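You operate a simulated robot arm through the tools that you are given. There is no shell and no other tool. Be economical: measure what you need, move in short steps, check, and stop when the job is done.

Carry out the task below with a simulated two-armed robot. There is one attempt and no reset: what you move stays moved.

JOB
Set probe 6 to mark 1, lock it and run the tray till the probe stops it.
Fine: undo the lock knob fully first, tighten it before the tray runs; tray switch off at the end.

Only the result counts: the job must be done as asked and must still hold three seconds after the hand-in. Knocking over, shifting, dropping, spilling or breaking anything else fails it.

ROBOT AND FRAMES
Two 7-joint arms with two-finger parallel grippers on one trunk, hanging from a carriage that runs on a gantry, over the field with the corners [-2.262, 1.277], [-2.262, -0.003], [0.038, -0.004], [0.038, 1.276] (x, y) and turns from -6.528 to 5.463 rad about z. Base frame: it is fixed where the carriage stands at the start and does not move with it; the origin is on the floor, on the carriage's upright axis, x ahead of it, y to its left, z up; the surface under the hand at the start is at about z = 0.7. Readings come in m, rad, newtons and seconds.
The left shoulder is at the start at [0.04, 0.173, 1.572], the right one opposite. With the tool pointing down near the work surface each hand reaches from about 0.1 to 0.36 m from the robot's upright axis, wherever it stands, measured 20 degrees to its own side. Places, roughly: feeder five air knob [3.7, -0.5, 1.1]; feeder five bowl knob [3.4, -0.4, 0.8]; feeder five bowl switch [3.4, -0.4, 0.8]; feeder five centre knob [3.7, -0.1, 1.2]; feeder five chute [3.8, -0.2, 1.3]; feeder five gate [3.8, -0.3, 1.5]; feeder five height knob [3.9, 0, 1]; feeder five hex screw [3.7, 0.1, 0.9]; feeder five lock knob [3.9, -0.1, 1.4]; feeder five probe rod [3.9, -0.1, 1.3]; feeder five track knob [3.4, -0.5, 0.8]; feeder five track switch [3.4, -0.5, 0.8]; feeder five tray knob [3.4, -0.6, 0.8]; feeder five tray switch [3.4, -0.6, 0.8]; feeder five width knob [3.9, 0, 1.1]; feeder five wing screw [3.8, -0.3, 1.4]. Payload 3.43 kg a hand.
The TCP of each hand is the grasp point between the finger pads, 0.03 m short of the fingertips. In the tool frame z runs along the fingers and y along their closing line. Largest opening 0.094 m; finger width 0.028, thickness 0.01; the body of the gripper, 0.05 by 0.096 m, starts 0.055 m behind the TCP.
Orientation is told as [roll, pitch, yaw] about the base's x, y, z axes, in that order, counted from this pose: with the fingers straight down and closing along the base's y, the tool's x points along the base's -x, its y along +y and its z along -z.

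CONTROLS
- The arms move only by the tool servo_tool. It takes "left_motion", "right_motion" or both (then of equal length, played together; a hand with none holds still); each is a list of rows, each a list of 7 numbers: the turn, a rotation vector about the tool's x, y, z in units of 90 degrees (1.0 is 90 degrees), then the shift along the tool's x, y, z in units of 150 mm (1.0 is 150 mm), then the finger opening in m, from 0 to 0.094. In form: [[ax, ay, az, x, y, z, jaw], ...]. A call has 1 to 20 rows; each row is the pose to reach, as a shift and turn from the pose commanded when the call began, along the tool's axes at that moment. A call with a number of a shift or a turn outside -1 to 1 is refused whole. A row lasts 0.2 s, in which the tool goes at most 0.05 m and 0.15 rad; a call with a longer step from one row to the next is refused whole, and so is a gripper value outside its range. Where a pose cannot be reached the arm comes as near as it can. A force on the tool above 90 N (or 10 N above the force at the start of the call, whichever is more), or a blocked arm, ends the call early, and 0.2 s more pass. The fingers move at their own pace (about 0.072 m/s each) and stop on an object; they squeeze with about 27 N. The grip force told is the motor's: it shows also when the fingers shut on nothing. Time passes only in rows, and 0.2 s behind the last, so rows that repeat a pose let the fingers close. It gives the time, the measured TCP pose, the force on the tool (base axes), the opening and the grip force at its end, in the units of the frame above (readings bear some noise), with the torque about the TCP (base axes, N m) and any sound that the robot's microphone picked up, and new pictures: "show" is both (left out), scene, wrist or none (wrist: the cameras of the hands that moved).
- Cameras (640 x 400 px; columns grow to the right, rows downward): "scene" is now at [0.2218, -0.033, 1.853]; the picture's right is [-0.45, -0.90, 0.00], its down [-0.75, 0.37, -0.55] and it looks along [0.49, -0.24, -0.84] (base axes); focal length 255 px, centre (320, 200). "left" rides on the left gripper at [0.076, -0.014, -0.102] in its tool frame; the picture's right is [0.18, 0.98, 0.00], its down [-0.75, 0.14, -0.64] and it looks along [-0.63, 0.12, 0.77] (tool axes); focal length 243 px, centre (320, 200). "right" rides on the right gripper at [0.076, 0.014, -0.102] in its tool frame; the picture's right is [-0.18, 0.98, 0.00], its down [-0.75, -0.14, -0.64] and it looks along [-0.63, -0.12, 0.77] (tool axes); focal length 243 px, centre (320, 200).
- lift_body(by): slides the trunk up (or, below 0, down) by that many m; the arms and the scene camera ride with it, the base frame stays. It gives what a move gives, with no picture.
- base_move(legs): drives the robot by 1 to 6 legs, each [ahead, left, turn to the left] in m, m and rad, along the robot's own axes; the way and the turn of a leg run together, so that a leg with both is an arc; at most 1.5 m and 3.142 rad a leg. The arms and the cameras ride along, it lands a little off, and it stops where it bumps. It keeps to its track: a leg is cut to what the track allows. It gives what a move gives, and a new picture of the scene camera.
- aim_head(pan, tilt): turns the head with the scene camera to pan (to the left, within 1.501 rad either way) and tilt (down, from -0.506 to 1.204), counted from straight ahead of the robot. It gives what a move gives, and a new picture of the scene camera.
- measure_at(camera, pixels): for up to 12 pixels [column, row] of the newest picture of that camera ("zoom" is the newest enlarged one), the place [x, y, z] in the base frame of the surface seen there, good to about 0.003 m. No time passes.
- zoom(camera, box): a new picture of the part [left, top, right, bottom] of that camera's present view, enlarged. No time passes.
- sign_off(): hands the job in; it is judged then, once.

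Keep the steps short. Do not move on a guess: measure, check each grasp and each placing, and mend mistakes. In all there are 80 turns and 260 pictures (those below and enlarged ones count). Leave the grippers open and the arms clear of the work at the hand-in unless told otherwise, and finish with a single line.

The tools are called after "Call:" as name(argument=value, ...) on one line, values as JSON. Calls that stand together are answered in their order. servo_tool: Moves the arms, as the interface text tells. Its arguments: {"type":"object","properties":{"left_motion":{"type":"array"},"right_motion":{"type":"array"},"show":{"type":"string","enum":["both","scene","wrist","none"]}},"required":[]} The other tools are called the same way: lift_body (by) slides the trunk up or down; base_move (legs) drives the base; aim_head (pan, tilt) turns the head that bears the scene camera; measure_at (camera, pixels) gives the place of the surface under pixels of a picture; zoom (camera, box) takes an enlarged picture of a part of a camera's view; sign_off () hands the job in.

At the start:

```text
t: 0.0
left_tcp_pos: [0.5296, -0.0727, 1.5294]
left_tool_rot: [-0.002, 0.0, -0.001]
left_contact_force: [-0.2, 0.4, -0.1]
left_wrist_torque: [0.01, -0.04, 0.0]
left_opening: 0.094
left_grip_force: 0.1
right_tcp_pos: [0.1744, -0.2687, 1.0]
right_tool_rot: [0.001, 0.001, -0.001]
right_contact_force: [-1.0, -1.0, 0.1]
right_wrist_torque: [-0.01, -0.01, 0.0]
right_opening: 0.0941
right_grip_force: 0.1
trunk travel left (down, up): [-0.725, 0.056]
robot x, y, heading: [0.0028, -0.0007, -0.002]
head pan, tilt: [-0.463, 0.993]
```

scene: 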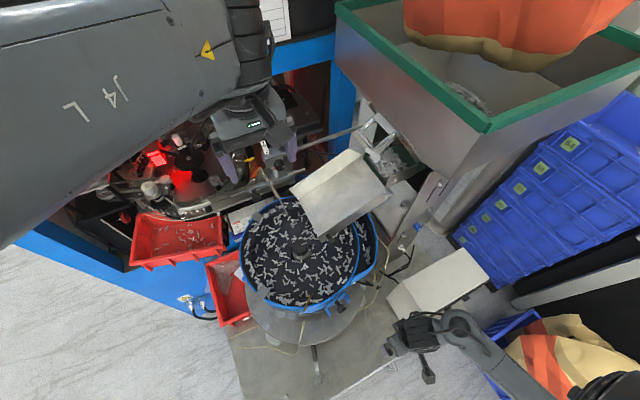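
right: 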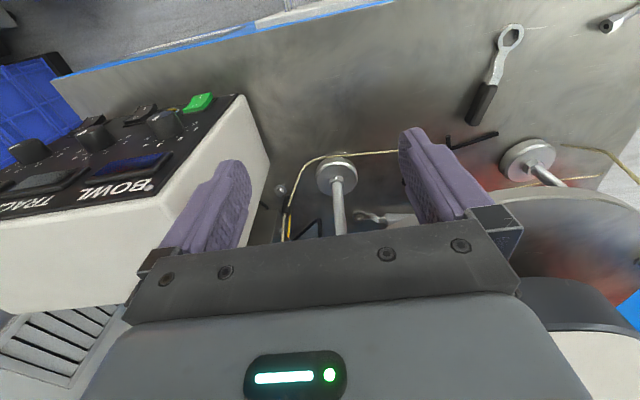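
left: 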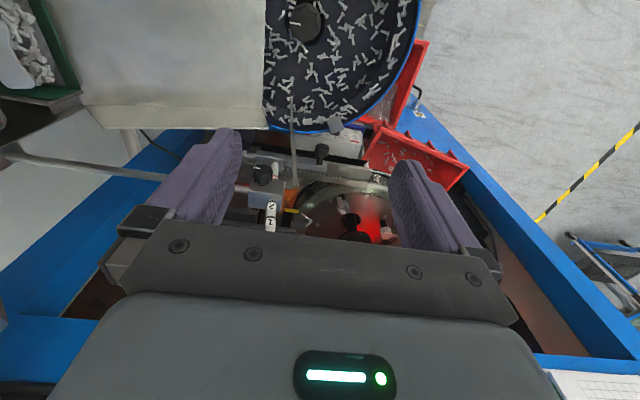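

I can see a feeder bowl under a hopper tray. First I'll enlarge the views to find the probe, its marks and the switch panel.

Call:
zoom(camera="scene", box=[200, 80, 400, 205])

Call:
zoom(camera="left", box=[200, 0, 440, 240])

Call:
zoom(camera="right", box=[0, 60, 280, 235])

Call:
zoom(camera="scene", box=[340, 180, 540, 400])

```text
3.20 times, centred on (300, 142) of scene
```

zoom: 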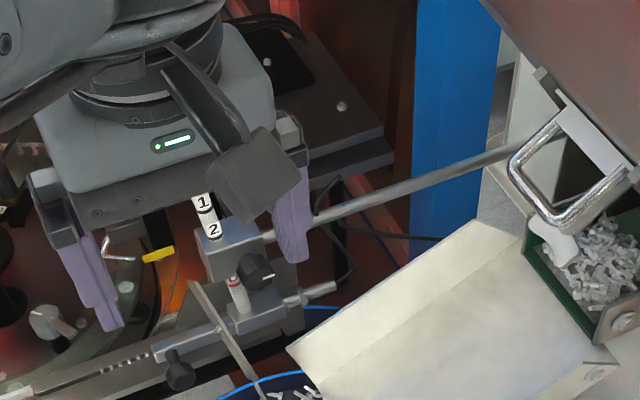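

```text
1.67 times, centred on (320, 120) of left
```

zoom: 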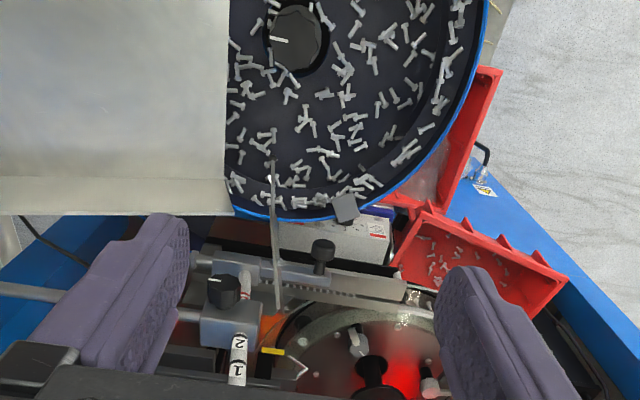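

```text
2.29 times, centred on (140, 148) of right
```

zoom: 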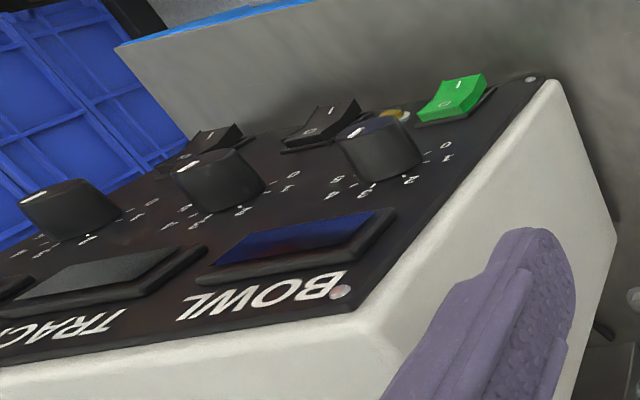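

```text
1.82 times, centred on (440, 290) of scene
```

zoom: 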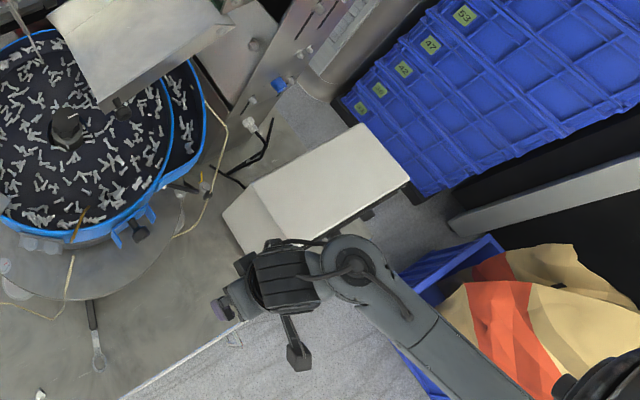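

I'll measure the parts around the marked rod and the bowl, plus the panel. I also want to find the feeder's number, so I'll look around.

Call:
measure_at(camera="left", pixels=[[265, 174], [290, 140], [294, 190], [290, 100], [271, 205], [270, 220], [321, 152], [285, 175], [250, 192], [130, 170], [180, 80]])

Call:
measure_at(camera="right", pixels=[[200, 102], [140, 115], [165, 125], [92, 138], [120, 170], [30, 150], [92, 125], [240, 100]])

Call:
aim_head(pan=0.2, tilt=0.5)

```text
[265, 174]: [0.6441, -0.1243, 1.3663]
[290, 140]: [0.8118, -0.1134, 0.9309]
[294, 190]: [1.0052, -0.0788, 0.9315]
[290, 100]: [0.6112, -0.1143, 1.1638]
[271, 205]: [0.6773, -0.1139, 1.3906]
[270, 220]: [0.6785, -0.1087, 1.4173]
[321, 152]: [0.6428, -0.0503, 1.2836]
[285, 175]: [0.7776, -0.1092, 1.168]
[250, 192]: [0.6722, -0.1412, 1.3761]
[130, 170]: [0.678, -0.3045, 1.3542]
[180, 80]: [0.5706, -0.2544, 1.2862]
```

```text
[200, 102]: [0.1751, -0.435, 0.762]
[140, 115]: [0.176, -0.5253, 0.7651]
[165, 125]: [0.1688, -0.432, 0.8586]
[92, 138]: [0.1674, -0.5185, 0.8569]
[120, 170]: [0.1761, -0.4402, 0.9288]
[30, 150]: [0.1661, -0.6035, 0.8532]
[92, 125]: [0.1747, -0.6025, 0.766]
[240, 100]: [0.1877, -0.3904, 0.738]
```

```text
t: 1.0
left_tcp_pos: [0.531, -0.0721, 1.5284]
left_tool_rot: [0.001, -0.002, -0.001]
left_contact_force: [0.1, -0.7, -0.8]
left_wrist_torque: [0.02, 0.02, -0.02]
left_opening: 0.0942
left_grip_force: 0.1
right_tcp_pos: [0.1748, -0.2687, 1.0003]
right_tool_rot: [0.0, -0.001, 0.001]
right_contact_force: [-0.1, -0.8, -0.4]
right_wrist_torque: [-0.01, -0.03, -0.01]
right_opening: 0.0939
right_grip_force: 0.1
trunk travel left (down, up): [-0.725, 0.056]
robot x, y, heading: [-0.003, 0.0025, -0.0]
head pan, tilt: [0.201, 0.499]
```

scene: 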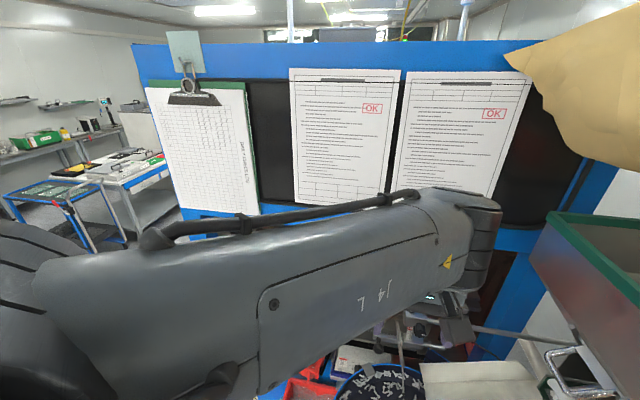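

The local feeder has the same layout as feeder five, about 3.26 m ahead of it. I'll look to both sides for the number and other feeders.

Call:
aim_head(pan=1.5, tilt=0.4)

Call:
aim_head(pan=-1.0, tilt=0.4)

Call:
aim_head(pan=-0.5, tilt=0.0)

```text
t: 2.5
left_tcp_pos: [0.5297, -0.0733, 1.5304]
left_tool_rot: [-0.001, 0.0, -0.001]
left_contact_force: [-0.2, 0.0, -0.1]
left_wrist_torque: [-0.01, 0.02, 0.0]
left_opening: 0.0942
left_grip_force: 0.1
right_tcp_pos: [0.1731, -0.269, 1.0]
right_tool_rot: [0.0, -0.001, 0.001]
right_contact_force: [1.0, -0.2, 0.3]
right_wrist_torque: [0.02, 0.0, -0.01]
right_opening: 0.0939
right_grip_force: 0.1
trunk travel left (down, up): [-0.725, 0.056]
robot x, y, heading: [-0.0026, -0.0012, 0.003]
head pan, tilt: [1.499, 0.4]
```

scene: 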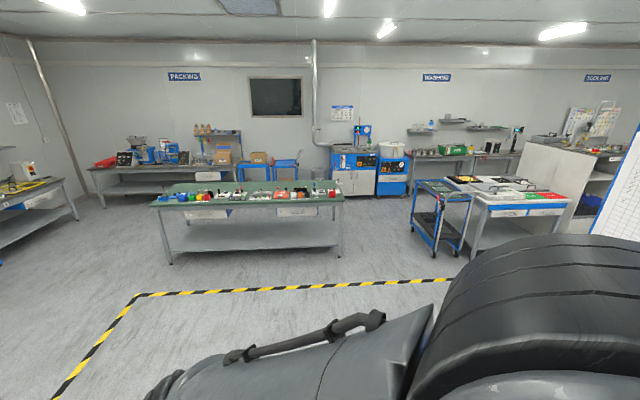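

```text
t: 4.8
left_tcp_pos: [0.5289, -0.0727, 1.5316]
left_tool_rot: [0.0, 0.001, 0.001]
left_contact_force: [0.6, 0.5, -0.8]
left_wrist_torque: [-0.02, 0.02, 0.01]
left_opening: 0.0941
left_grip_force: 0.1
right_tcp_pos: [0.1745, -0.2691, 0.9991]
right_tool_rot: [0.0, -0.001, 0.001]
right_contact_force: [0.8, 0.4, 0.9]
right_wrist_torque: [0.0, -0.03, 0.03]
right_opening: 0.0944
right_grip_force: 0.0
trunk travel left (down, up): [-0.725, 0.056]
robot x, y, heading: [0.0003, -0.0008, -0.002]
head pan, tilt: [-1.0, 0.4]
```

scene: 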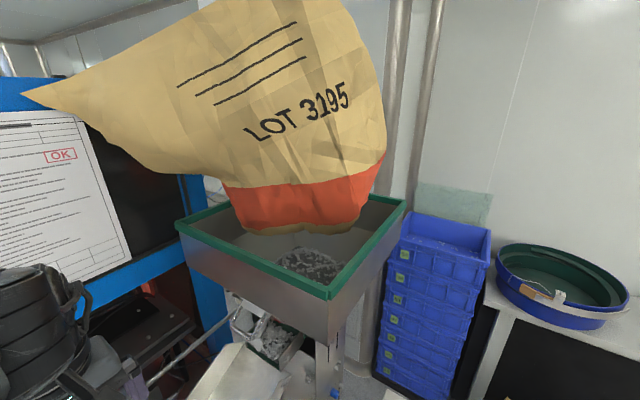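

```text
t: 5.7
left_tcp_pos: [0.5291, -0.074, 1.5311]
left_tool_rot: [-0.001, 0.0, 0.0]
left_contact_force: [0.7, 0.2, 0.5]
left_wrist_torque: [-0.03, 0.0, -0.01]
left_opening: 0.094
left_grip_force: 0.0
right_tcp_pos: [0.1745, -0.2682, 1.0006]
right_tool_rot: [-0.001, 0.001, 0.001]
right_contact_force: [-0.1, -0.1, -0.6]
right_wrist_torque: [0.0, 0.02, 0.05]
right_opening: 0.0939
right_grip_force: 0.0
trunk travel left (down, up): [-0.725, 0.056]
robot x, y, heading: [-0.0019, -0.0042, 0.001]
head pan, tilt: [-0.499, 0.0]
```

scene: 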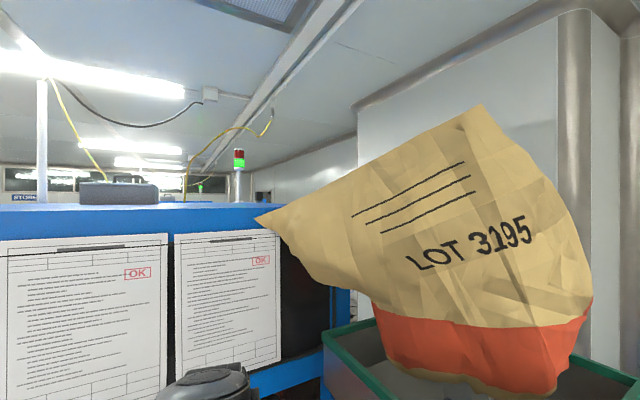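

There's no other feeder at this end, and the local one sits one pitch before five, so it's probably six. I'll back the left hand off, up and toward -x, to see the probe holder, and aim the head at it.

Call:
servo_tool(left_motion=[[0, 0, 0, 0.2, 0, -0.15, 0.094], [0, 0, 0, 0.4, 0, -0.3, 0.094], [0, 0, 0, 0.6, 0, -0.4, 0.094], [0, 0, 0, 0.8, 0, -0.4, 0.094]], show="wrist")

Call:
aim_head(pan=-0.2, tilt=0.8)

```text
t: 6.7
left_tcp_pos: [0.4089, -0.0743, 1.5904]
left_tool_rot: [0.0, -0.002, 0.0]
left_contact_force: [-0.5, 0.0, -0.8]
left_wrist_torque: [0.02, -0.04, 0.01]
left_opening: 0.094
left_grip_force: 0.0
right_tcp_pos: [0.1744, -0.2699, 1.0009]
right_tool_rot: [0.0, 0.001, 0.0]
right_contact_force: [-0.5, 0.0, -0.4]
right_wrist_torque: [0.04, 0.03, 0.01]
right_opening: 0.0939
right_grip_force: 0.1
trunk travel left (down, up): [-0.725, 0.056]
robot x, y, heading: [-0.0013, -0.0033, 0.003]
head pan, tilt: [-0.499, 0.0]
```

left: 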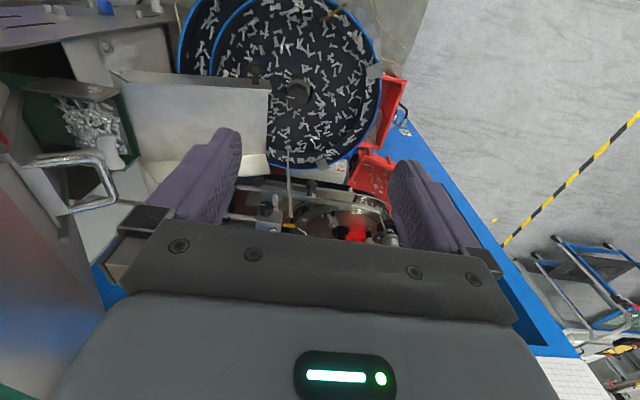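

```text
t: 7.8
left_tcp_pos: [0.4096, -0.0735, 1.5919]
left_tool_rot: [0.002, 0.0, -0.003]
left_contact_force: [0.8, 0.2, 0.2]
left_wrist_torque: [-0.01, 0.0, 0.01]
left_opening: 0.094
left_grip_force: 0.0
right_tcp_pos: [0.1742, -0.2686, 1.0001]
right_tool_rot: [0.0, -0.002, 0.0]
right_contact_force: [-0.9, 0.6, -1.1]
right_wrist_torque: [0.01, 0.0, -0.01]
right_opening: 0.0939
right_grip_force: 0.0
trunk travel left (down, up): [-0.725, 0.056]
robot x, y, heading: [0.0009, -0.0052, 0.0]
head pan, tilt: [-0.201, 0.799]
```

scene: 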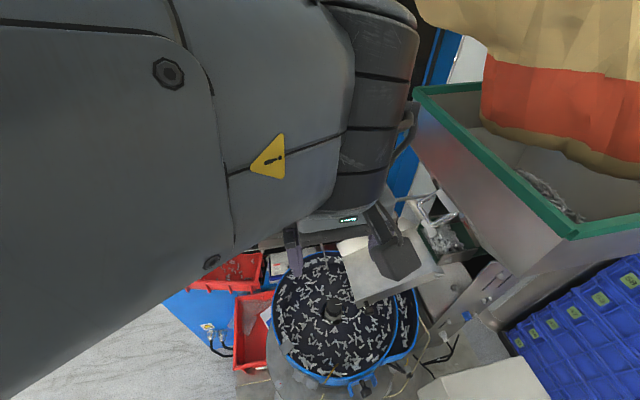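

The left arm blocks the view. I'll back the whole robot up 0.35 m along the free track for a clear look.

Call:
base_move(legs=[[-0.35, 0, 0]])

Call:
servo_tool(left_motion=[[0, 0, 0, 0, 0.3, 0, 0.094], [0, 0, 0, 0, 0.6, 0, 0.094], [0, 0, 0, 0, 0.9, 0, 0.094]], show="both")

```text
t: 10.1
left_tcp_pos: [0.0652, -0.075, 1.5914]
left_tool_rot: [0.0, 0.001, -0.01]
left_contact_force: [-0.2, 0.6, -0.1]
left_wrist_torque: [0.01, -0.03, 0.01]
left_opening: 0.0939
left_grip_force: 0.1
right_tcp_pos: [-0.1723, -0.2681, 1.0]
right_tool_rot: [0.001, 0.0, -0.009]
right_contact_force: [-0.6, 0.0, -0.3]
right_wrist_torque: [-0.01, -0.01, 0.01]
right_opening: 0.0939
right_grip_force: 0.1
trunk travel left (down, up): [-0.725, 0.056]
robot x, y, heading: [-0.3409, 0.0042, -0.01]
head pan, tilt: [-0.201, 0.799]
```

scene: 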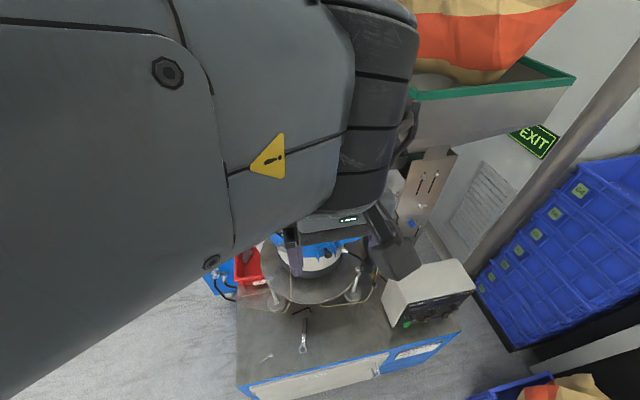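

```text
t: 10.9
left_tcp_pos: [0.0676, 0.0599, 1.5893]
left_tool_rot: [0.001, -0.001, -0.009]
left_contact_force: [-0.3, -0.2, 0.4]
left_wrist_torque: [-0.01, -0.02, -0.01]
left_opening: 0.0943
left_grip_force: 0.0
right_tcp_pos: [-0.1719, -0.2686, 0.9991]
right_tool_rot: [0.001, 0.001, -0.008]
right_contact_force: [0.1, -0.1, 0.2]
right_wrist_torque: [0.0, -0.02, 0.01]
right_opening: 0.0941
right_grip_force: 0.1
trunk travel left (down, up): [-0.725, 0.056]
robot x, y, heading: [-0.3422, -0.0007, -0.01]
head pan, tilt: [-0.201, 0.799]
```

scene: 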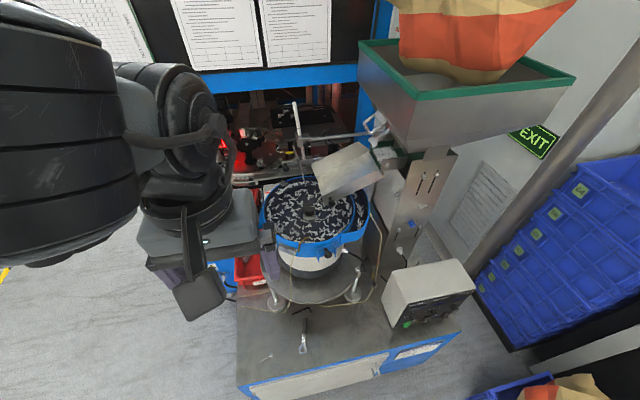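
left: 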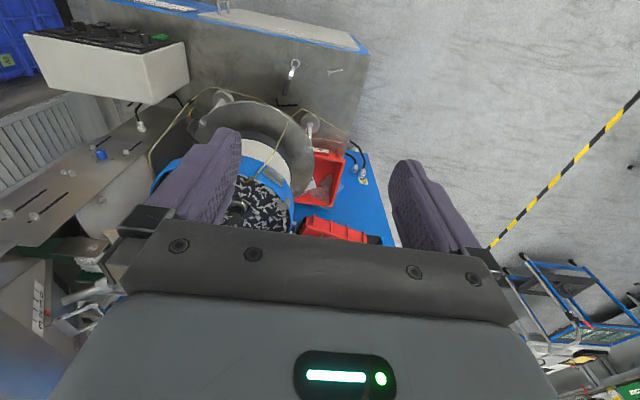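

Now it's a clear view. I'll enlarge the probe holder and the panel.

Call:
zoom(camera="scene", box=[240, 90, 400, 190])

Call:
zoom(camera="scene", box=[380, 255, 500, 375])

Call:
zoom(camera="scene", box=[270, 95, 340, 165])

```text
4.00 times, centred on (320, 140) of scene
```

zoom: 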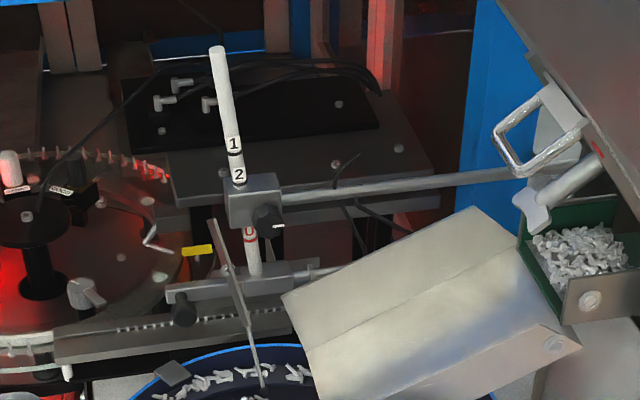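

```text
3.33 times, centred on (440, 315) of scene
```

zoom: 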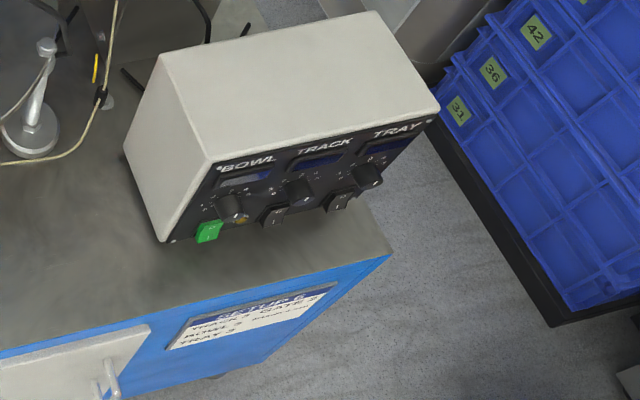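

```text
5.71 times, centred on (305, 130) of scene
```

zoom: 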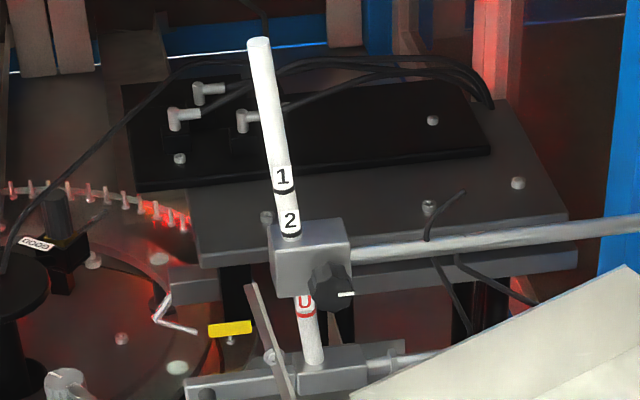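

Call:
zoom(camera="scene", box=[385, 335, 455, 370])

Call:
measure_at(camera="scene", pixels=[[295, 104], [299, 128], [300, 137], [305, 140], [307, 143], [312, 145], [307, 155], [303, 163], [320, 138], [301, 150]])

Call:
zoom(camera="scene", box=[400, 285, 480, 335])

```text
9.14 times, centred on (420, 352) of scene
```

zoom: 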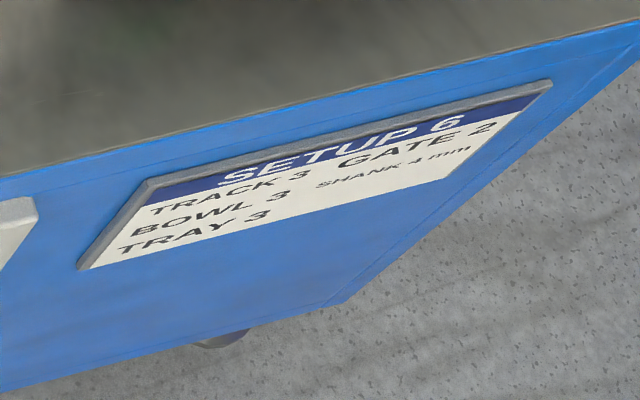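

```text
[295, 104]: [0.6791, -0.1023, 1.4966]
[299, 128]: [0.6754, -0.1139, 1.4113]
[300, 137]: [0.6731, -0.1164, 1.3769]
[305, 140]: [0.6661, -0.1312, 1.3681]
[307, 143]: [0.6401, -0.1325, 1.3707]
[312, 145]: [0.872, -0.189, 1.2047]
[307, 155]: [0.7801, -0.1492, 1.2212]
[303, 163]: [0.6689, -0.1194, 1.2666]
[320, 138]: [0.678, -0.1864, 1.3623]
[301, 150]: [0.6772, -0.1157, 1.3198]
```

```text
8.00 times, centred on (440, 310) of scene
```

zoom: 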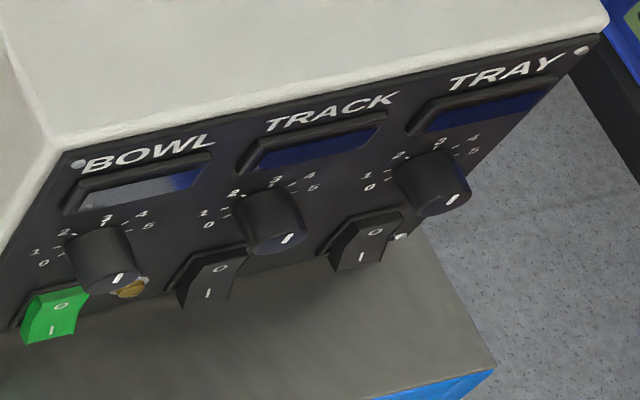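

The card reads "SETUP 6", so this is feeder six. The rod sits at mark 2 now, the lock knob faces -x, and O is at the top and I at the bottom of each switch. Next I'll measure the obstacles around the knob: tray pan, hopper and handle.

Call:
measure_at(camera="scene", pixels=[[312, 165], [326, 192], [358, 145], [383, 168], [362, 70], [420, 113], [364, 130], [372, 150], [285, 168], [300, 148], [470, 98], [410, 110]])

Call:
zoom(camera="scene", box=[290, 120, 330, 150])

```text
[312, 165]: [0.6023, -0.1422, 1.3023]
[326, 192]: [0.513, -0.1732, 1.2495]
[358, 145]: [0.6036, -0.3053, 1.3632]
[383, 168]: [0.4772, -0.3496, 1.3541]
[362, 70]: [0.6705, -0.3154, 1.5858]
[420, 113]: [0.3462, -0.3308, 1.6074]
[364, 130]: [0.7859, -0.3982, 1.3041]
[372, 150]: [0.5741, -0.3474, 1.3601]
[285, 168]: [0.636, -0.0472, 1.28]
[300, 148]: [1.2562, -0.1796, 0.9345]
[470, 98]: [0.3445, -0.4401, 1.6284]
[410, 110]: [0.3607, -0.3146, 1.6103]
```

```text
13.33 times, centred on (310, 135) of scene
```

zoom: 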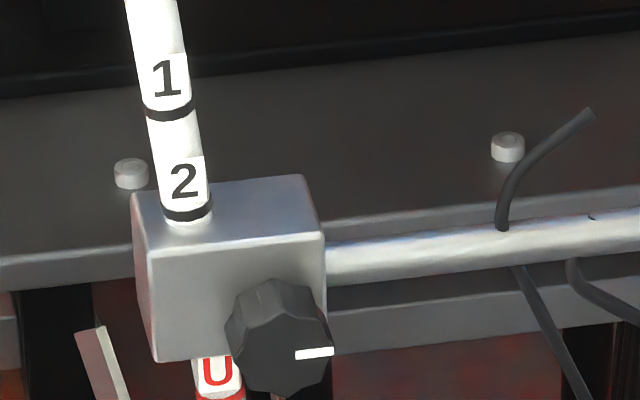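

Call:
measure_at(camera="zoom", pixels=[[285, 345], [235, 325], [275, 285], [315, 353], [290, 390], [325, 310], [140, 200], [155, 250], [318, 235], [168, 112], [188, 212], [300, 178]])

```text
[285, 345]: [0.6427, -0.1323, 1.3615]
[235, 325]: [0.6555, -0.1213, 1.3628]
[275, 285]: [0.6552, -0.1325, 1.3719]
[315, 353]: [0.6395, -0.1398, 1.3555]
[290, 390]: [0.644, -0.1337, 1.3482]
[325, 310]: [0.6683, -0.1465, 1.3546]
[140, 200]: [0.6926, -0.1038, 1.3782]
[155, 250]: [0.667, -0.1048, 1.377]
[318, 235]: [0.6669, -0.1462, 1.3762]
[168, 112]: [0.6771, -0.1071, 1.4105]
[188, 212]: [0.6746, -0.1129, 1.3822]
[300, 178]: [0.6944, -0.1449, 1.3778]
```

I need to locate the thin probe blade just left of and below the block so that the hand stays clear of it.

Call:
zoom(camera="scene", box=[276, 138, 324, 192])

```text
7.41 times, centred on (300, 165) of scene
```

zoom: 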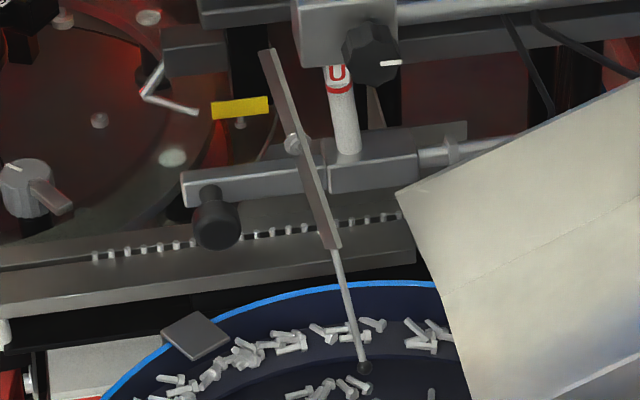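

Call:
measure_at(camera="zoom", pixels=[[268, 55], [290, 105], [310, 165], [333, 240], [348, 300], [364, 368], [337, 88], [345, 150], [290, 145], [425, 155], [210, 220], [190, 190]])

```text
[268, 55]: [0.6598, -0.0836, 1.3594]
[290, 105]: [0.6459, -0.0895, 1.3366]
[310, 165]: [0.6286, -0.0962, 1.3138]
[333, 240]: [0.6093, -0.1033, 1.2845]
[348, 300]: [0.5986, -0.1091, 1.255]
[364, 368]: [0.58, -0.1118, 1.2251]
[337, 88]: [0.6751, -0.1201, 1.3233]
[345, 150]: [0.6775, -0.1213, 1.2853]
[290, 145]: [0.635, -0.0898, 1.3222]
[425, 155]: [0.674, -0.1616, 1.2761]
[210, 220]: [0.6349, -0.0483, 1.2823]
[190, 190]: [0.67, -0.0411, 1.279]
```

The blade's top is at (0.66, -0.084, 1.36), about 4 cm left of the knob, which is centred at (0.641–0.667, -0.132, 1.36). I'll pitch the left hand in free space until the fingers point along +x, then check it.

Call:
servo_tool(left_motion=[[0, -0.09, 0, -0.09, 0, 0, 0.06], [0, -0.18, 0, -0.18, 0, 0, 0.06], [0, -0.27, 0, -0.27, 0, 0, 0.06], [0, -0.36, 0, -0.36, 0, 0, 0.06], [0, -0.45, 0, -0.45, 0, 0, 0.06], [0, -0.54, 0, -0.54, 0, 0, 0.06], [0, -0.63, 0, -0.63, 0, 0, 0.06], [0, -0.72, 0, -0.72, 0, 0, 0.06], [0, -0.81, 0, -0.81, 0, 0, 0.06], [0, -0.9, 0, -0.9, 0, 0, 0.06], [0, -0.99, 0, -0.99, 0, 0, 0.06], [0, -1, 0, -1, 0, 0, 0.06]], show="both")

```text
t: 13.5
left_tcp_pos: [0.2143, 0.0591, 1.5907]
left_tool_rot: [3.112, -1.568, -3.121]
left_contact_force: [0.4, -0.3, 0.1]
left_wrist_torque: [0.0, 0.01, 0.03]
left_opening: 0.0601
left_grip_force: 0.0
right_tcp_pos: [-0.1727, -0.2693, 0.9995]
right_tool_rot: [0.001, 0.0, -0.008]
right_contact_force: [-0.3, -0.3, 0.3]
right_wrist_torque: [0.0, 0.02, -0.01]
right_opening: 0.0938
right_grip_force: 0.0
trunk travel left (down, up): [-0.725, 0.056]
robot x, y, heading: [-0.3399, 0.0013, -0.011]
head pan, tilt: [-0.201, 0.799]
```

scene: 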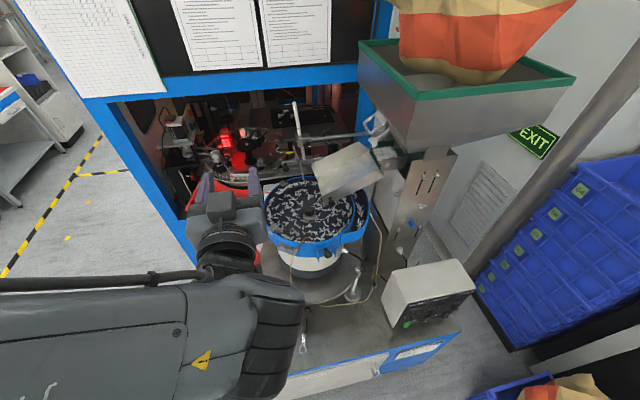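
left: 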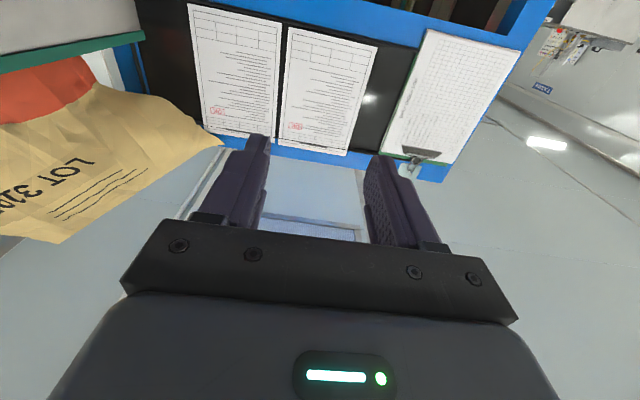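

The hand points ahead with its camera underneath. The tray pan lies below the knob, so I'll spin the wrist to bring the camera to the top, with the first 90° about +tool z.

Call:
servo_tool(left_motion=[[0, 0, 0.09, 0, 0, 0, 0.06], [0, 0, 0.18, 0, 0, 0, 0.06], [0, 0, 0.27, 0, 0, 0, 0.06], [0, 0, 0.36, 0, 0, 0, 0.06], [0, 0, 0.45, 0, 0, 0, 0.06], [0, 0, 0.54, 0, 0, 0, 0.06], [0, 0, 0.63, 0, 0, 0, 0.06], [0, 0, 0.72, 0, 0, 0, 0.06], [0, 0, 0.81, 0, 0, 0, 0.06], [0, 0, 0.9, 0, 0, 0, 0.06], [0, 0, 0.99, 0, 0, 0, 0.06], [0, 0, 1, 0, 0, 0, 0.06]], show="none")

Call:
servo_tool(left_motion=[[0, 0, 0.09, 0, 0, 0, 0.06], [0, 0, 0.18, 0, 0, 0, 0.06], [0, 0, 0.27, 0, 0, 0, 0.06], [0, 0, 0.36, 0, 0, 0, 0.06], [0, 0, 0.45, 0, 0, 0, 0.06], [0, 0, 0.54, 0, 0, 0, 0.06], [0, 0, 0.63, 0, 0, 0, 0.06], [0, 0, 0.72, 0, 0, 0, 0.06], [0, 0, 0.81, 0, 0, 0, 0.06], [0, 0, 0.9, 0, 0, 0, 0.06], [0, 0, 0.99, 0, 0, 0, 0.06], [0, 0, 1, 0, 0, 0, 0.06]], show="wrist")

```text
t: 15.0
left_tcp_pos: [0.2234, 0.0936, 1.6069]
left_tool_rot: [1.547, -0.923, -1.495]
left_contact_force: [0.4, -0.1, -0.5]
left_wrist_torque: [0.01, -0.03, 0.0]
left_opening: 0.06
left_grip_force: 0.0
left hand out of reach, approached as far as the arm can: row 6, 7
right_tcp_pos: [-0.1723, -0.2678, 0.9991]
right_tool_rot: [-0.001, 0.0, -0.007]
right_contact_force: [0.6, 0.8, 0.4]
right_wrist_torque: [0.0, -0.01, 0.0]
right_opening: 0.0939
right_grip_force: 0.1
trunk travel left (down, up): [-0.725, 0.056]
robot x, y, heading: [-0.3425, 0.0024, -0.012]
head pan, tilt: [-0.201, 0.799]
stopped in row 7 (left hand): the arm was blocked; the commanded pose is now the measured one
```

```text
t: 15.6
left_tcp_pos: [0.1969, 0.1244, 1.6065]
left_tool_rot: [1.53, -0.818, -1.427]
left_contact_force: [0.0, -0.2, 0.1]
left_wrist_torque: [0.04, -0.01, 0.03]
left_opening: 0.0598
left_grip_force: 0.2
left hand out of reach, approached as far as the arm can: row 1, 2, 3
right_tcp_pos: [-0.1713, -0.2686, 0.9988]
right_tool_rot: [-0.002, 0.0, -0.009]
right_contact_force: [0.9, 0.4, -0.5]
right_wrist_torque: [0.01, 0.01, 0.01]
right_opening: 0.0939
right_grip_force: 0.1
trunk travel left (down, up): [-0.725, 0.056]
robot x, y, heading: [-0.3474, -0.0004, -0.013]
head pan, tilt: [-0.201, 0.799]
stopped in row 3 (left hand): the arm was blocked; the commanded pose is now the measured one
```

left: 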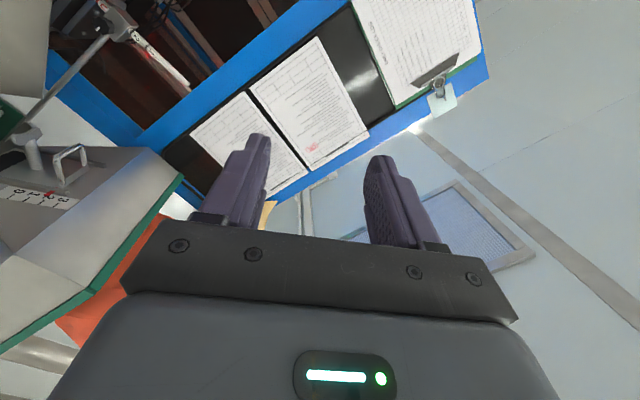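

The + direction runs into a wrist limit. I'll go the other way, with the camera passing on the right side, still in free space.

Call:
servo_tool(left_motion=[[0, 0, -0.09, 0, 0, 0.1, 0.06], [0, 0, -0.18, 0, 0, 0.2, 0.06], [0, 0, -0.27, 0, 0, 0.3, 0.06], [0, 0, -0.36, 0, 0, 0.4, 0.06], [0, 0, -0.45, 0, 0, 0.5, 0.06], [0, 0, -0.54, 0, 0, 0.5, 0.06], [0, 0, -0.63, 0, 0, 0.5, 0.06], [0, 0, -0.72, 0, 0, 0.5, 0.06], [0, 0, -0.81, 0, 0, 0.5, 0.06], [0, 0, -0.9, 0, 0, 0.5, 0.06], [0, 0, -0.99, 0, 0, 0.5, 0.06], [0, 0, -1, 0, 0, 0.5, 0.06]], show="none")

Call:
servo_tool(left_motion=[[0, 0, -0.09, 0, 0, 0, 0.06], [0, 0, -0.18, 0, 0, 0, 0.06], [0, 0, -0.27, 0, 0, 0, 0.06], [0, 0, -0.36, 0, 0, 0, 0.06], [0, 0, -0.45, 0, 0, 0, 0.06], [0, 0, -0.54, 0, 0, 0, 0.06], [0, 0, -0.63, 0, 0, 0, 0.06], [0, 0, -0.72, 0, 0, 0, 0.06], [0, 0, -0.81, 0, 0, 0, 0.06], [0, 0, -0.9, 0, 0, 0, 0.06], [0, 0, -0.99, 0, 0, 0, 0.06], [0, 0, -1, 0, 0, 0, 0.06]], show="both")

```text
t: 18.2
left_tcp_pos: [0.2695, 0.1343, 1.6032]
left_tool_rot: [-1.532, -0.756, 1.657]
left_contact_force: [0.0, 0.0, -0.3]
left_wrist_torque: [0.01, 0.01, -0.02]
left_opening: 0.0599
left_grip_force: 0.0
right_tcp_pos: [-0.171, -0.2683, 1.0006]
right_tool_rot: [0.0, -0.002, -0.008]
right_contact_force: [0.5, -0.3, -0.1]
right_wrist_torque: [-0.01, -0.01, -0.01]
right_opening: 0.0938
right_grip_force: 0.1
trunk travel left (down, up): [-0.725, 0.056]
robot x, y, heading: [-0.3457, -0.0005, -0.01]
head pan, tilt: [-0.201, 0.799]
```

```text
t: 20.8
left_tcp_pos: [0.2704, 0.1327, 1.6021]
left_tool_rot: [-1.528, 0.815, 1.715]
left_contact_force: [0.2, 0.0, 0.3]
left_wrist_torque: [-0.02, -0.05, -0.02]
left_opening: 0.0602
left_grip_force: 0.1
right_tcp_pos: [-0.1716, -0.2683, 1.0006]
right_tool_rot: [0.0, 0.0, -0.009]
right_contact_force: [0.4, 0.3, 0.5]
right_wrist_torque: [0.01, 0.0, 0.0]
right_opening: 0.0941
right_grip_force: 0.2
trunk travel left (down, up): [-0.725, 0.056]
robot x, y, heading: [-0.3456, 0.0041, -0.004]
head pan, tilt: [-0.201, 0.799]
```

scene: 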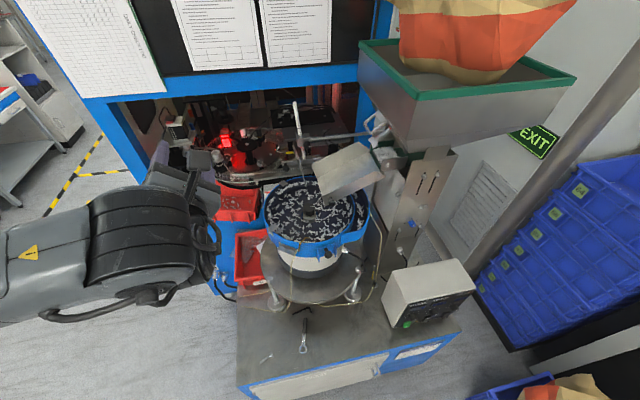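
left: 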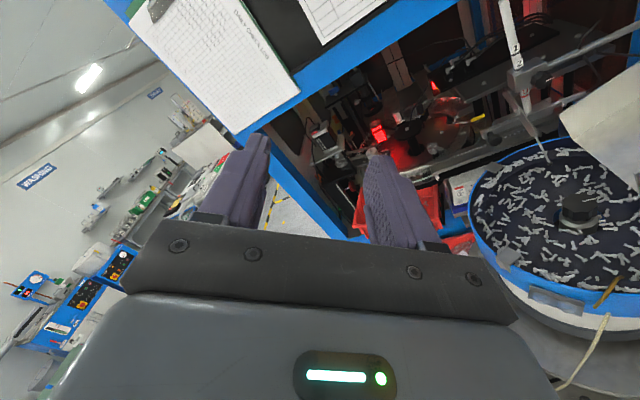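

The camera now rides above the hand and views the work. Before driving ahead, I'll check where the blue frame is.

Call:
measure_at(camera="scene", pixels=[[220, 85], [320, 72], [120, 130], [160, 200], [230, 190], [250, 240]])

Call:
servo_tool(left_motion=[[-0.02, 0.03, 0, 0, 0, 0, 0.06], [-0.04, 0.063, 0, 0, 0, 0, 0.06]], show="none")

```text
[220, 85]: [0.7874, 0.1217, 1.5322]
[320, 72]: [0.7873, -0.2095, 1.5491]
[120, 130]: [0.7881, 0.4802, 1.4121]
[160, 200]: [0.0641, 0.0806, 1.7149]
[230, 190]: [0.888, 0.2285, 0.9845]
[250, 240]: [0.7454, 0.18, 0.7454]
```

```text
t: 21.4
left_tcp_pos: [0.271, 0.1332, 1.6028]
left_tool_rot: [-1.571, 0.812, 1.573]
left_contact_force: [0.7, -0.2, 0.4]
left_wrist_torque: [0.01, 0.02, -0.01]
left_opening: 0.0599
left_grip_force: 0.2
right_tcp_pos: [-0.1722, -0.2679, 1.0001]
right_tool_rot: [-0.001, 0.0, -0.01]
right_contact_force: [1.2, -0.4, -0.1]
right_wrist_torque: [0.0, -0.04, 0.04]
right_opening: 0.0941
right_grip_force: 0.1
trunk travel left (down, up): [-0.725, 0.056]
robot x, y, heading: [-0.3413, 0.0005, -0.01]
head pan, tilt: [-0.201, 0.799]
```

The frame front is at x 0.787, so it's clear. I'll drive ahead 0.27 m.

Call:
base_move(legs=[[0.27, 0, 0.01]])

```text
t: 23.3
left_tcp_pos: [0.5388, 0.1343, 1.6025]
left_tool_rot: [-1.57, 0.814, 1.576]
left_contact_force: [-0.1, 0.3, 0.3]
left_wrist_torque: [-0.03, -0.01, 0.0]
left_opening: 0.06
left_grip_force: 0.0
right_tcp_pos: [0.0994, -0.2688, 1.0007]
right_tool_rot: [0.0, -0.001, -0.004]
right_contact_force: [0.1, 0.9, -0.3]
right_wrist_torque: [0.0, 0.01, -0.01]
right_opening: 0.0939
right_grip_force: 0.0
trunk travel left (down, up): [-0.725, 0.056]
robot x, y, heading: [-0.0759, 0.0017, -0.003]
head pan, tilt: [-0.201, 0.799]
```

scene: 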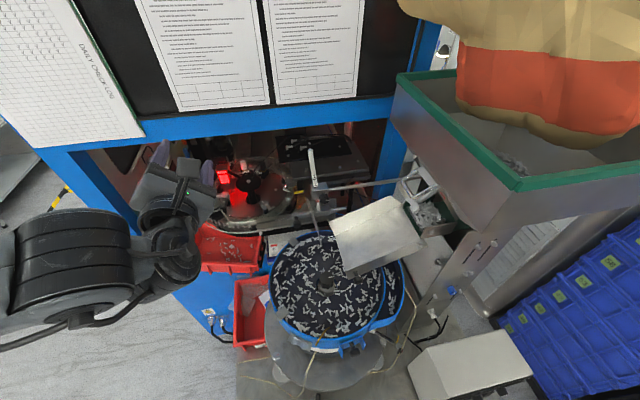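

I'll travel diagonally along tool y toward a point about 7 cm in front of the knob, in two steps.

Call:
servo_tool(left_motion=[[0, 0, 0, 0, 0.27, 0, 0.06], [0, 0, 0, 0, 0.53, 0, 0.06], [0, 0, 0, 0, 0.8, 0, 0.06], [0, 0, 0, 0, 0.98, 0, 0.06]], show="none")

Call:
servo_tool(left_motion=[[0, 0, 0, 0, 0.27, 0, 0.06], [0, 0, 0, 0, 0.53, 0, 0.06], [0, 0, 0, 0, 0.8, 0, 0.06], [0, 0, 0, 0, 0.98, 0, 0.06]], show="both")

```text
t: 24.3
left_tcp_pos: [0.5403, 0.0269, 1.4989]
left_tool_rot: [-1.571, 0.815, 1.575]
left_contact_force: [-1.3, -0.8, -0.4]
left_wrist_torque: [-0.01, 0.02, 0.01]
left_opening: 0.0599
left_grip_force: 0.0
right_tcp_pos: [0.0975, -0.2696, 1.0006]
right_tool_rot: [0.001, -0.001, -0.006]
right_contact_force: [-0.4, 0.8, -0.2]
right_wrist_torque: [-0.01, 0.0, -0.01]
right_opening: 0.0939
right_grip_force: 0.1
trunk travel left (down, up): [-0.725, 0.056]
robot x, y, heading: [-0.0762, -0.0014, -0.005]
head pan, tilt: [-0.201, 0.799]
```

```text
t: 25.3
left_tcp_pos: [0.5397, -0.0796, 1.3971]
left_tool_rot: [-1.571, 0.815, 1.577]
left_contact_force: [-1.0, 0.8, -0.4]
left_wrist_torque: [0.02, 0.0, 0.01]
left_opening: 0.0599
left_grip_force: 0.0
right_tcp_pos: [0.0969, -0.2697, 1.0007]
right_tool_rot: [0.001, 0.0, -0.006]
right_contact_force: [0.3, -0.8, -1.0]
right_wrist_torque: [0.01, 0.01, 0.0]
right_opening: 0.0942
right_grip_force: 0.1
trunk travel left (down, up): [-0.725, 0.056]
robot x, y, heading: [-0.0739, 0.0012, -0.005]
head pan, tilt: [-0.201, 0.799]
```

scene: 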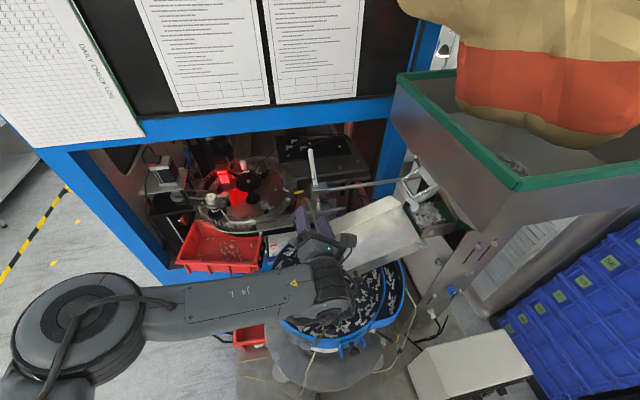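
left: 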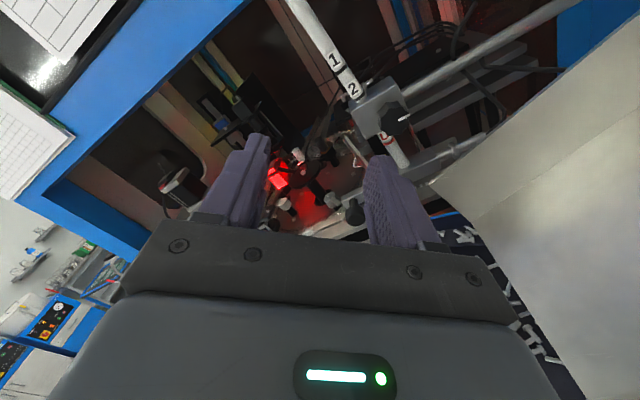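

I'm close now. The knob shows near (400, 112) in the left picture, so I'll measure it there.

Call:
zoom(camera="left", box=[320, 40, 440, 170])

```text
3.08 times, centred on (380, 105) of left
```

zoom: 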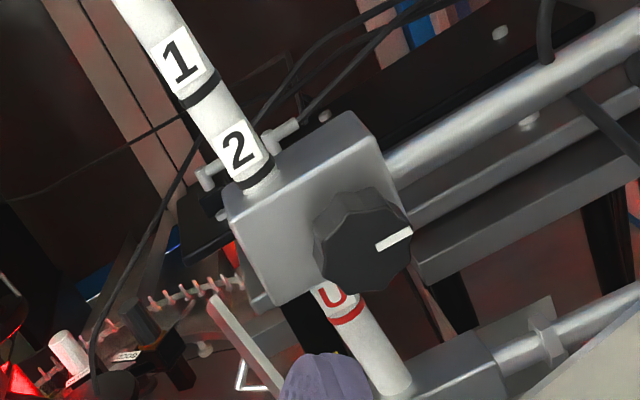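

Call:
measure_at(camera="zoom", pixels=[[370, 255], [400, 235], [330, 245], [370, 210], [365, 285], [320, 235], [230, 195], [255, 180], [203, 90], [380, 150], [265, 290], [408, 220]])

```text
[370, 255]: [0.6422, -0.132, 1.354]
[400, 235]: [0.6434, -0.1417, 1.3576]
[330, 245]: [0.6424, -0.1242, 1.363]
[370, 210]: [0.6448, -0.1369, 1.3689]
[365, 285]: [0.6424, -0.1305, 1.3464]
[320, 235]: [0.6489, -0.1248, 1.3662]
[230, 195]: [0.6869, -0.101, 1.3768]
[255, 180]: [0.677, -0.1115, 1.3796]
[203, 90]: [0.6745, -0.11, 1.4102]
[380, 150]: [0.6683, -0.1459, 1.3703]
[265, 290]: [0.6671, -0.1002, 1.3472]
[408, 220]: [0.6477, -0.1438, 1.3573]
```

The knob's centre is (0.642, -0.133, 1.357), about 22 mm wide. I'll line up in front of it, then advance slowly.

Call:
servo_tool(left_motion=[[0, 0, 0, 0.025, 0.22, 0.06, 0.045], [0, 0, 0, 0.049, 0.44, 0.13, 0.045], [0, 0, 0, 0.049, 0.44, 0.13, 0.045]], show="wrist")

```text
t: 26.1
left_tcp_pos: [0.5602, -0.131, 1.3587]
left_tool_rot: [-1.571, 0.813, 1.578]
left_contact_force: [-0.1, 0.0, -0.1]
left_wrist_torque: [-0.01, -0.01, 0.03]
left_opening: 0.0449
left_grip_force: 0.1
right_tcp_pos: [0.0988, -0.2699, 0.9999]
right_tool_rot: [0.0, -0.001, -0.004]
right_contact_force: [-0.1, -0.1, 0.4]
right_wrist_torque: [0.03, -0.02, 0.01]
right_opening: 0.0939
right_grip_force: 0.1
trunk travel left (down, up): [-0.725, 0.056]
robot x, y, heading: [-0.0752, -0.0005, -0.009]
head pan, tilt: [-0.201, 0.799]
```

left: 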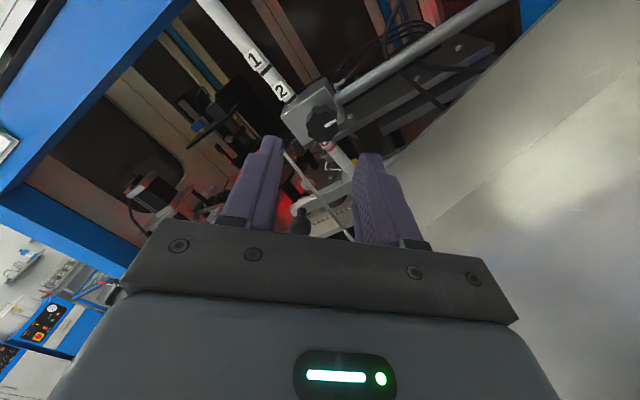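

The knob sits centred between the fingers at column 322. I'll advance 7 cm.

Call:
servo_tool(left_motion=[[0, 0, 0, 0, 0.014, 0.16, 0.045], [0, 0, 0, 0, 0.014, 0.32, 0.045], [0, 0, 0, 0, 0.014, 0.46, 0.045], [0, 0, 0, 0, 0.014, 0.46, 0.045]], show="wrist")

Call:
zoom(camera="left", box=[220, 60, 420, 240])

```text
t: 27.1
left_tcp_pos: [0.628, -0.1352, 1.3585]
left_tool_rot: [-1.572, 0.815, 1.577]
left_contact_force: [-0.3, 0.8, 0.4]
left_wrist_torque: [-0.04, 0.01, 0.01]
left_opening: 0.0448
left_grip_force: 0.1
right_tcp_pos: [0.097, -0.2701, 1.0003]
right_tool_rot: [0.0, 0.002, -0.005]
right_contact_force: [0.2, -0.7, -0.3]
right_wrist_torque: [0.05, 0.0, 0.01]
right_opening: 0.0937
right_grip_force: 0.1
trunk travel left (down, up): [-0.725, 0.056]
robot x, y, heading: [-0.0742, 0.0006, -0.002]
head pan, tilt: [-0.201, 0.799]
```

left: 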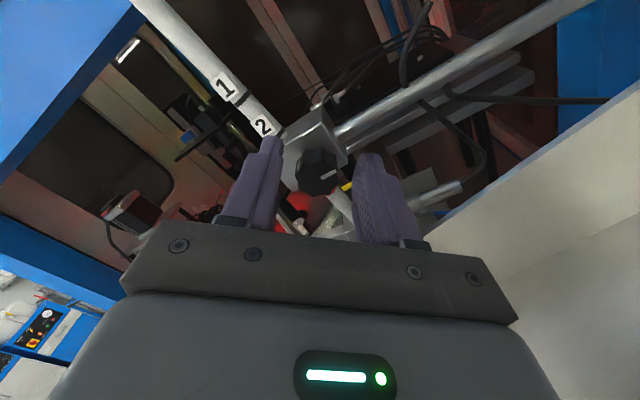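

```text
2.22 times, centred on (320, 150) of left
```

zoom: 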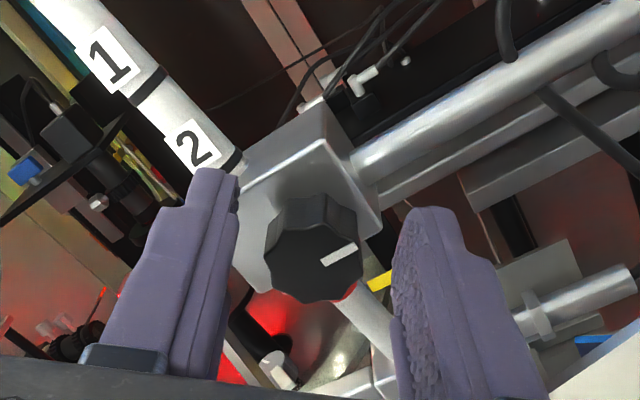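

The knob is between the pads. I'll close on it and turn 90° counter-clockwise as seen from the front (negative tool z).

Call:
servo_tool(left_motion=[[0, 0, 0, 0, 0, 0, 0.015], [0, 0, 0, 0, 0, 0, 0.01], [0, 0, 0, 0, 0, 0, 0.01]], show="none")

Call:
servo_tool(left_motion=[[0, 0, -0.09, 0, 0, 0, 0.01], [0, 0, -0.18, 0, 0, 0, 0.01], [0, 0, -0.27, 0, 0, 0, 0.01], [0, 0, -0.36, 0, 0, 0, 0.01]], show="wrist")

Call:
zoom(camera="left", box=[220, 60, 420, 240])

```text
t: 27.9
left_tcp_pos: [0.6292, -0.1344, 1.3584]
left_tool_rot: [-1.57, 0.814, 1.577]
left_contact_force: [-0.9, 1.1, 2.4]
left_wrist_torque: [-0.03, -0.1, -0.03]
left_opening: 0.0267
left_grip_force: 45.2
right_tcp_pos: [0.0981, -0.2698, 1.0]
right_tool_rot: [-0.001, 0.0, -0.004]
right_contact_force: [0.5, 0.3, -0.1]
right_wrist_torque: [0.03, -0.03, 0.02]
right_opening: 0.094
right_grip_force: 0.1
trunk travel left (down, up): [-0.725, 0.056]
robot x, y, heading: [-0.0732, -0.0016, -0.004]
head pan, tilt: [-0.201, 0.799]
```

```text
t: 28.9
left_tcp_pos: [0.6288, -0.1311, 1.3594]
left_tool_rot: [-1.586, 1.382, 1.564]
left_contact_force: [-27.2, 18.5, 21.5]
left_wrist_torque: [0.14, 0.02, 0.35]
left_opening: 0.0266
left_grip_force: 45.1
right_tcp_pos: [0.0955, -0.2678, 0.999]
right_tool_rot: [0.0, 0.004, -0.005]
right_contact_force: [0.4, 0.0, 0.6]
right_wrist_torque: [0.0, -0.01, 0.0]
right_opening: 0.0939
right_grip_force: 0.1
trunk travel left (down, up): [-0.725, 0.056]
robot x, y, heading: [-0.0749, -0.0007, -0.002]
head pan, tilt: [-0.201, 0.799]
```

left: 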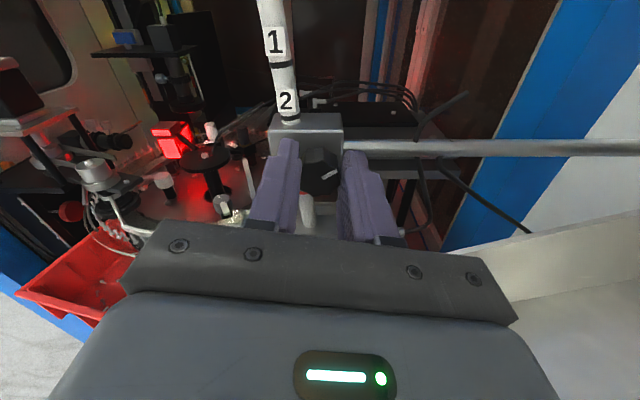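

```text
2.22 times, centred on (320, 150) of left
```

zoom: 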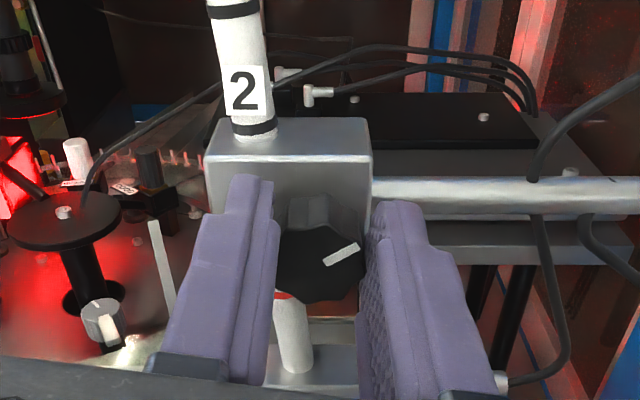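

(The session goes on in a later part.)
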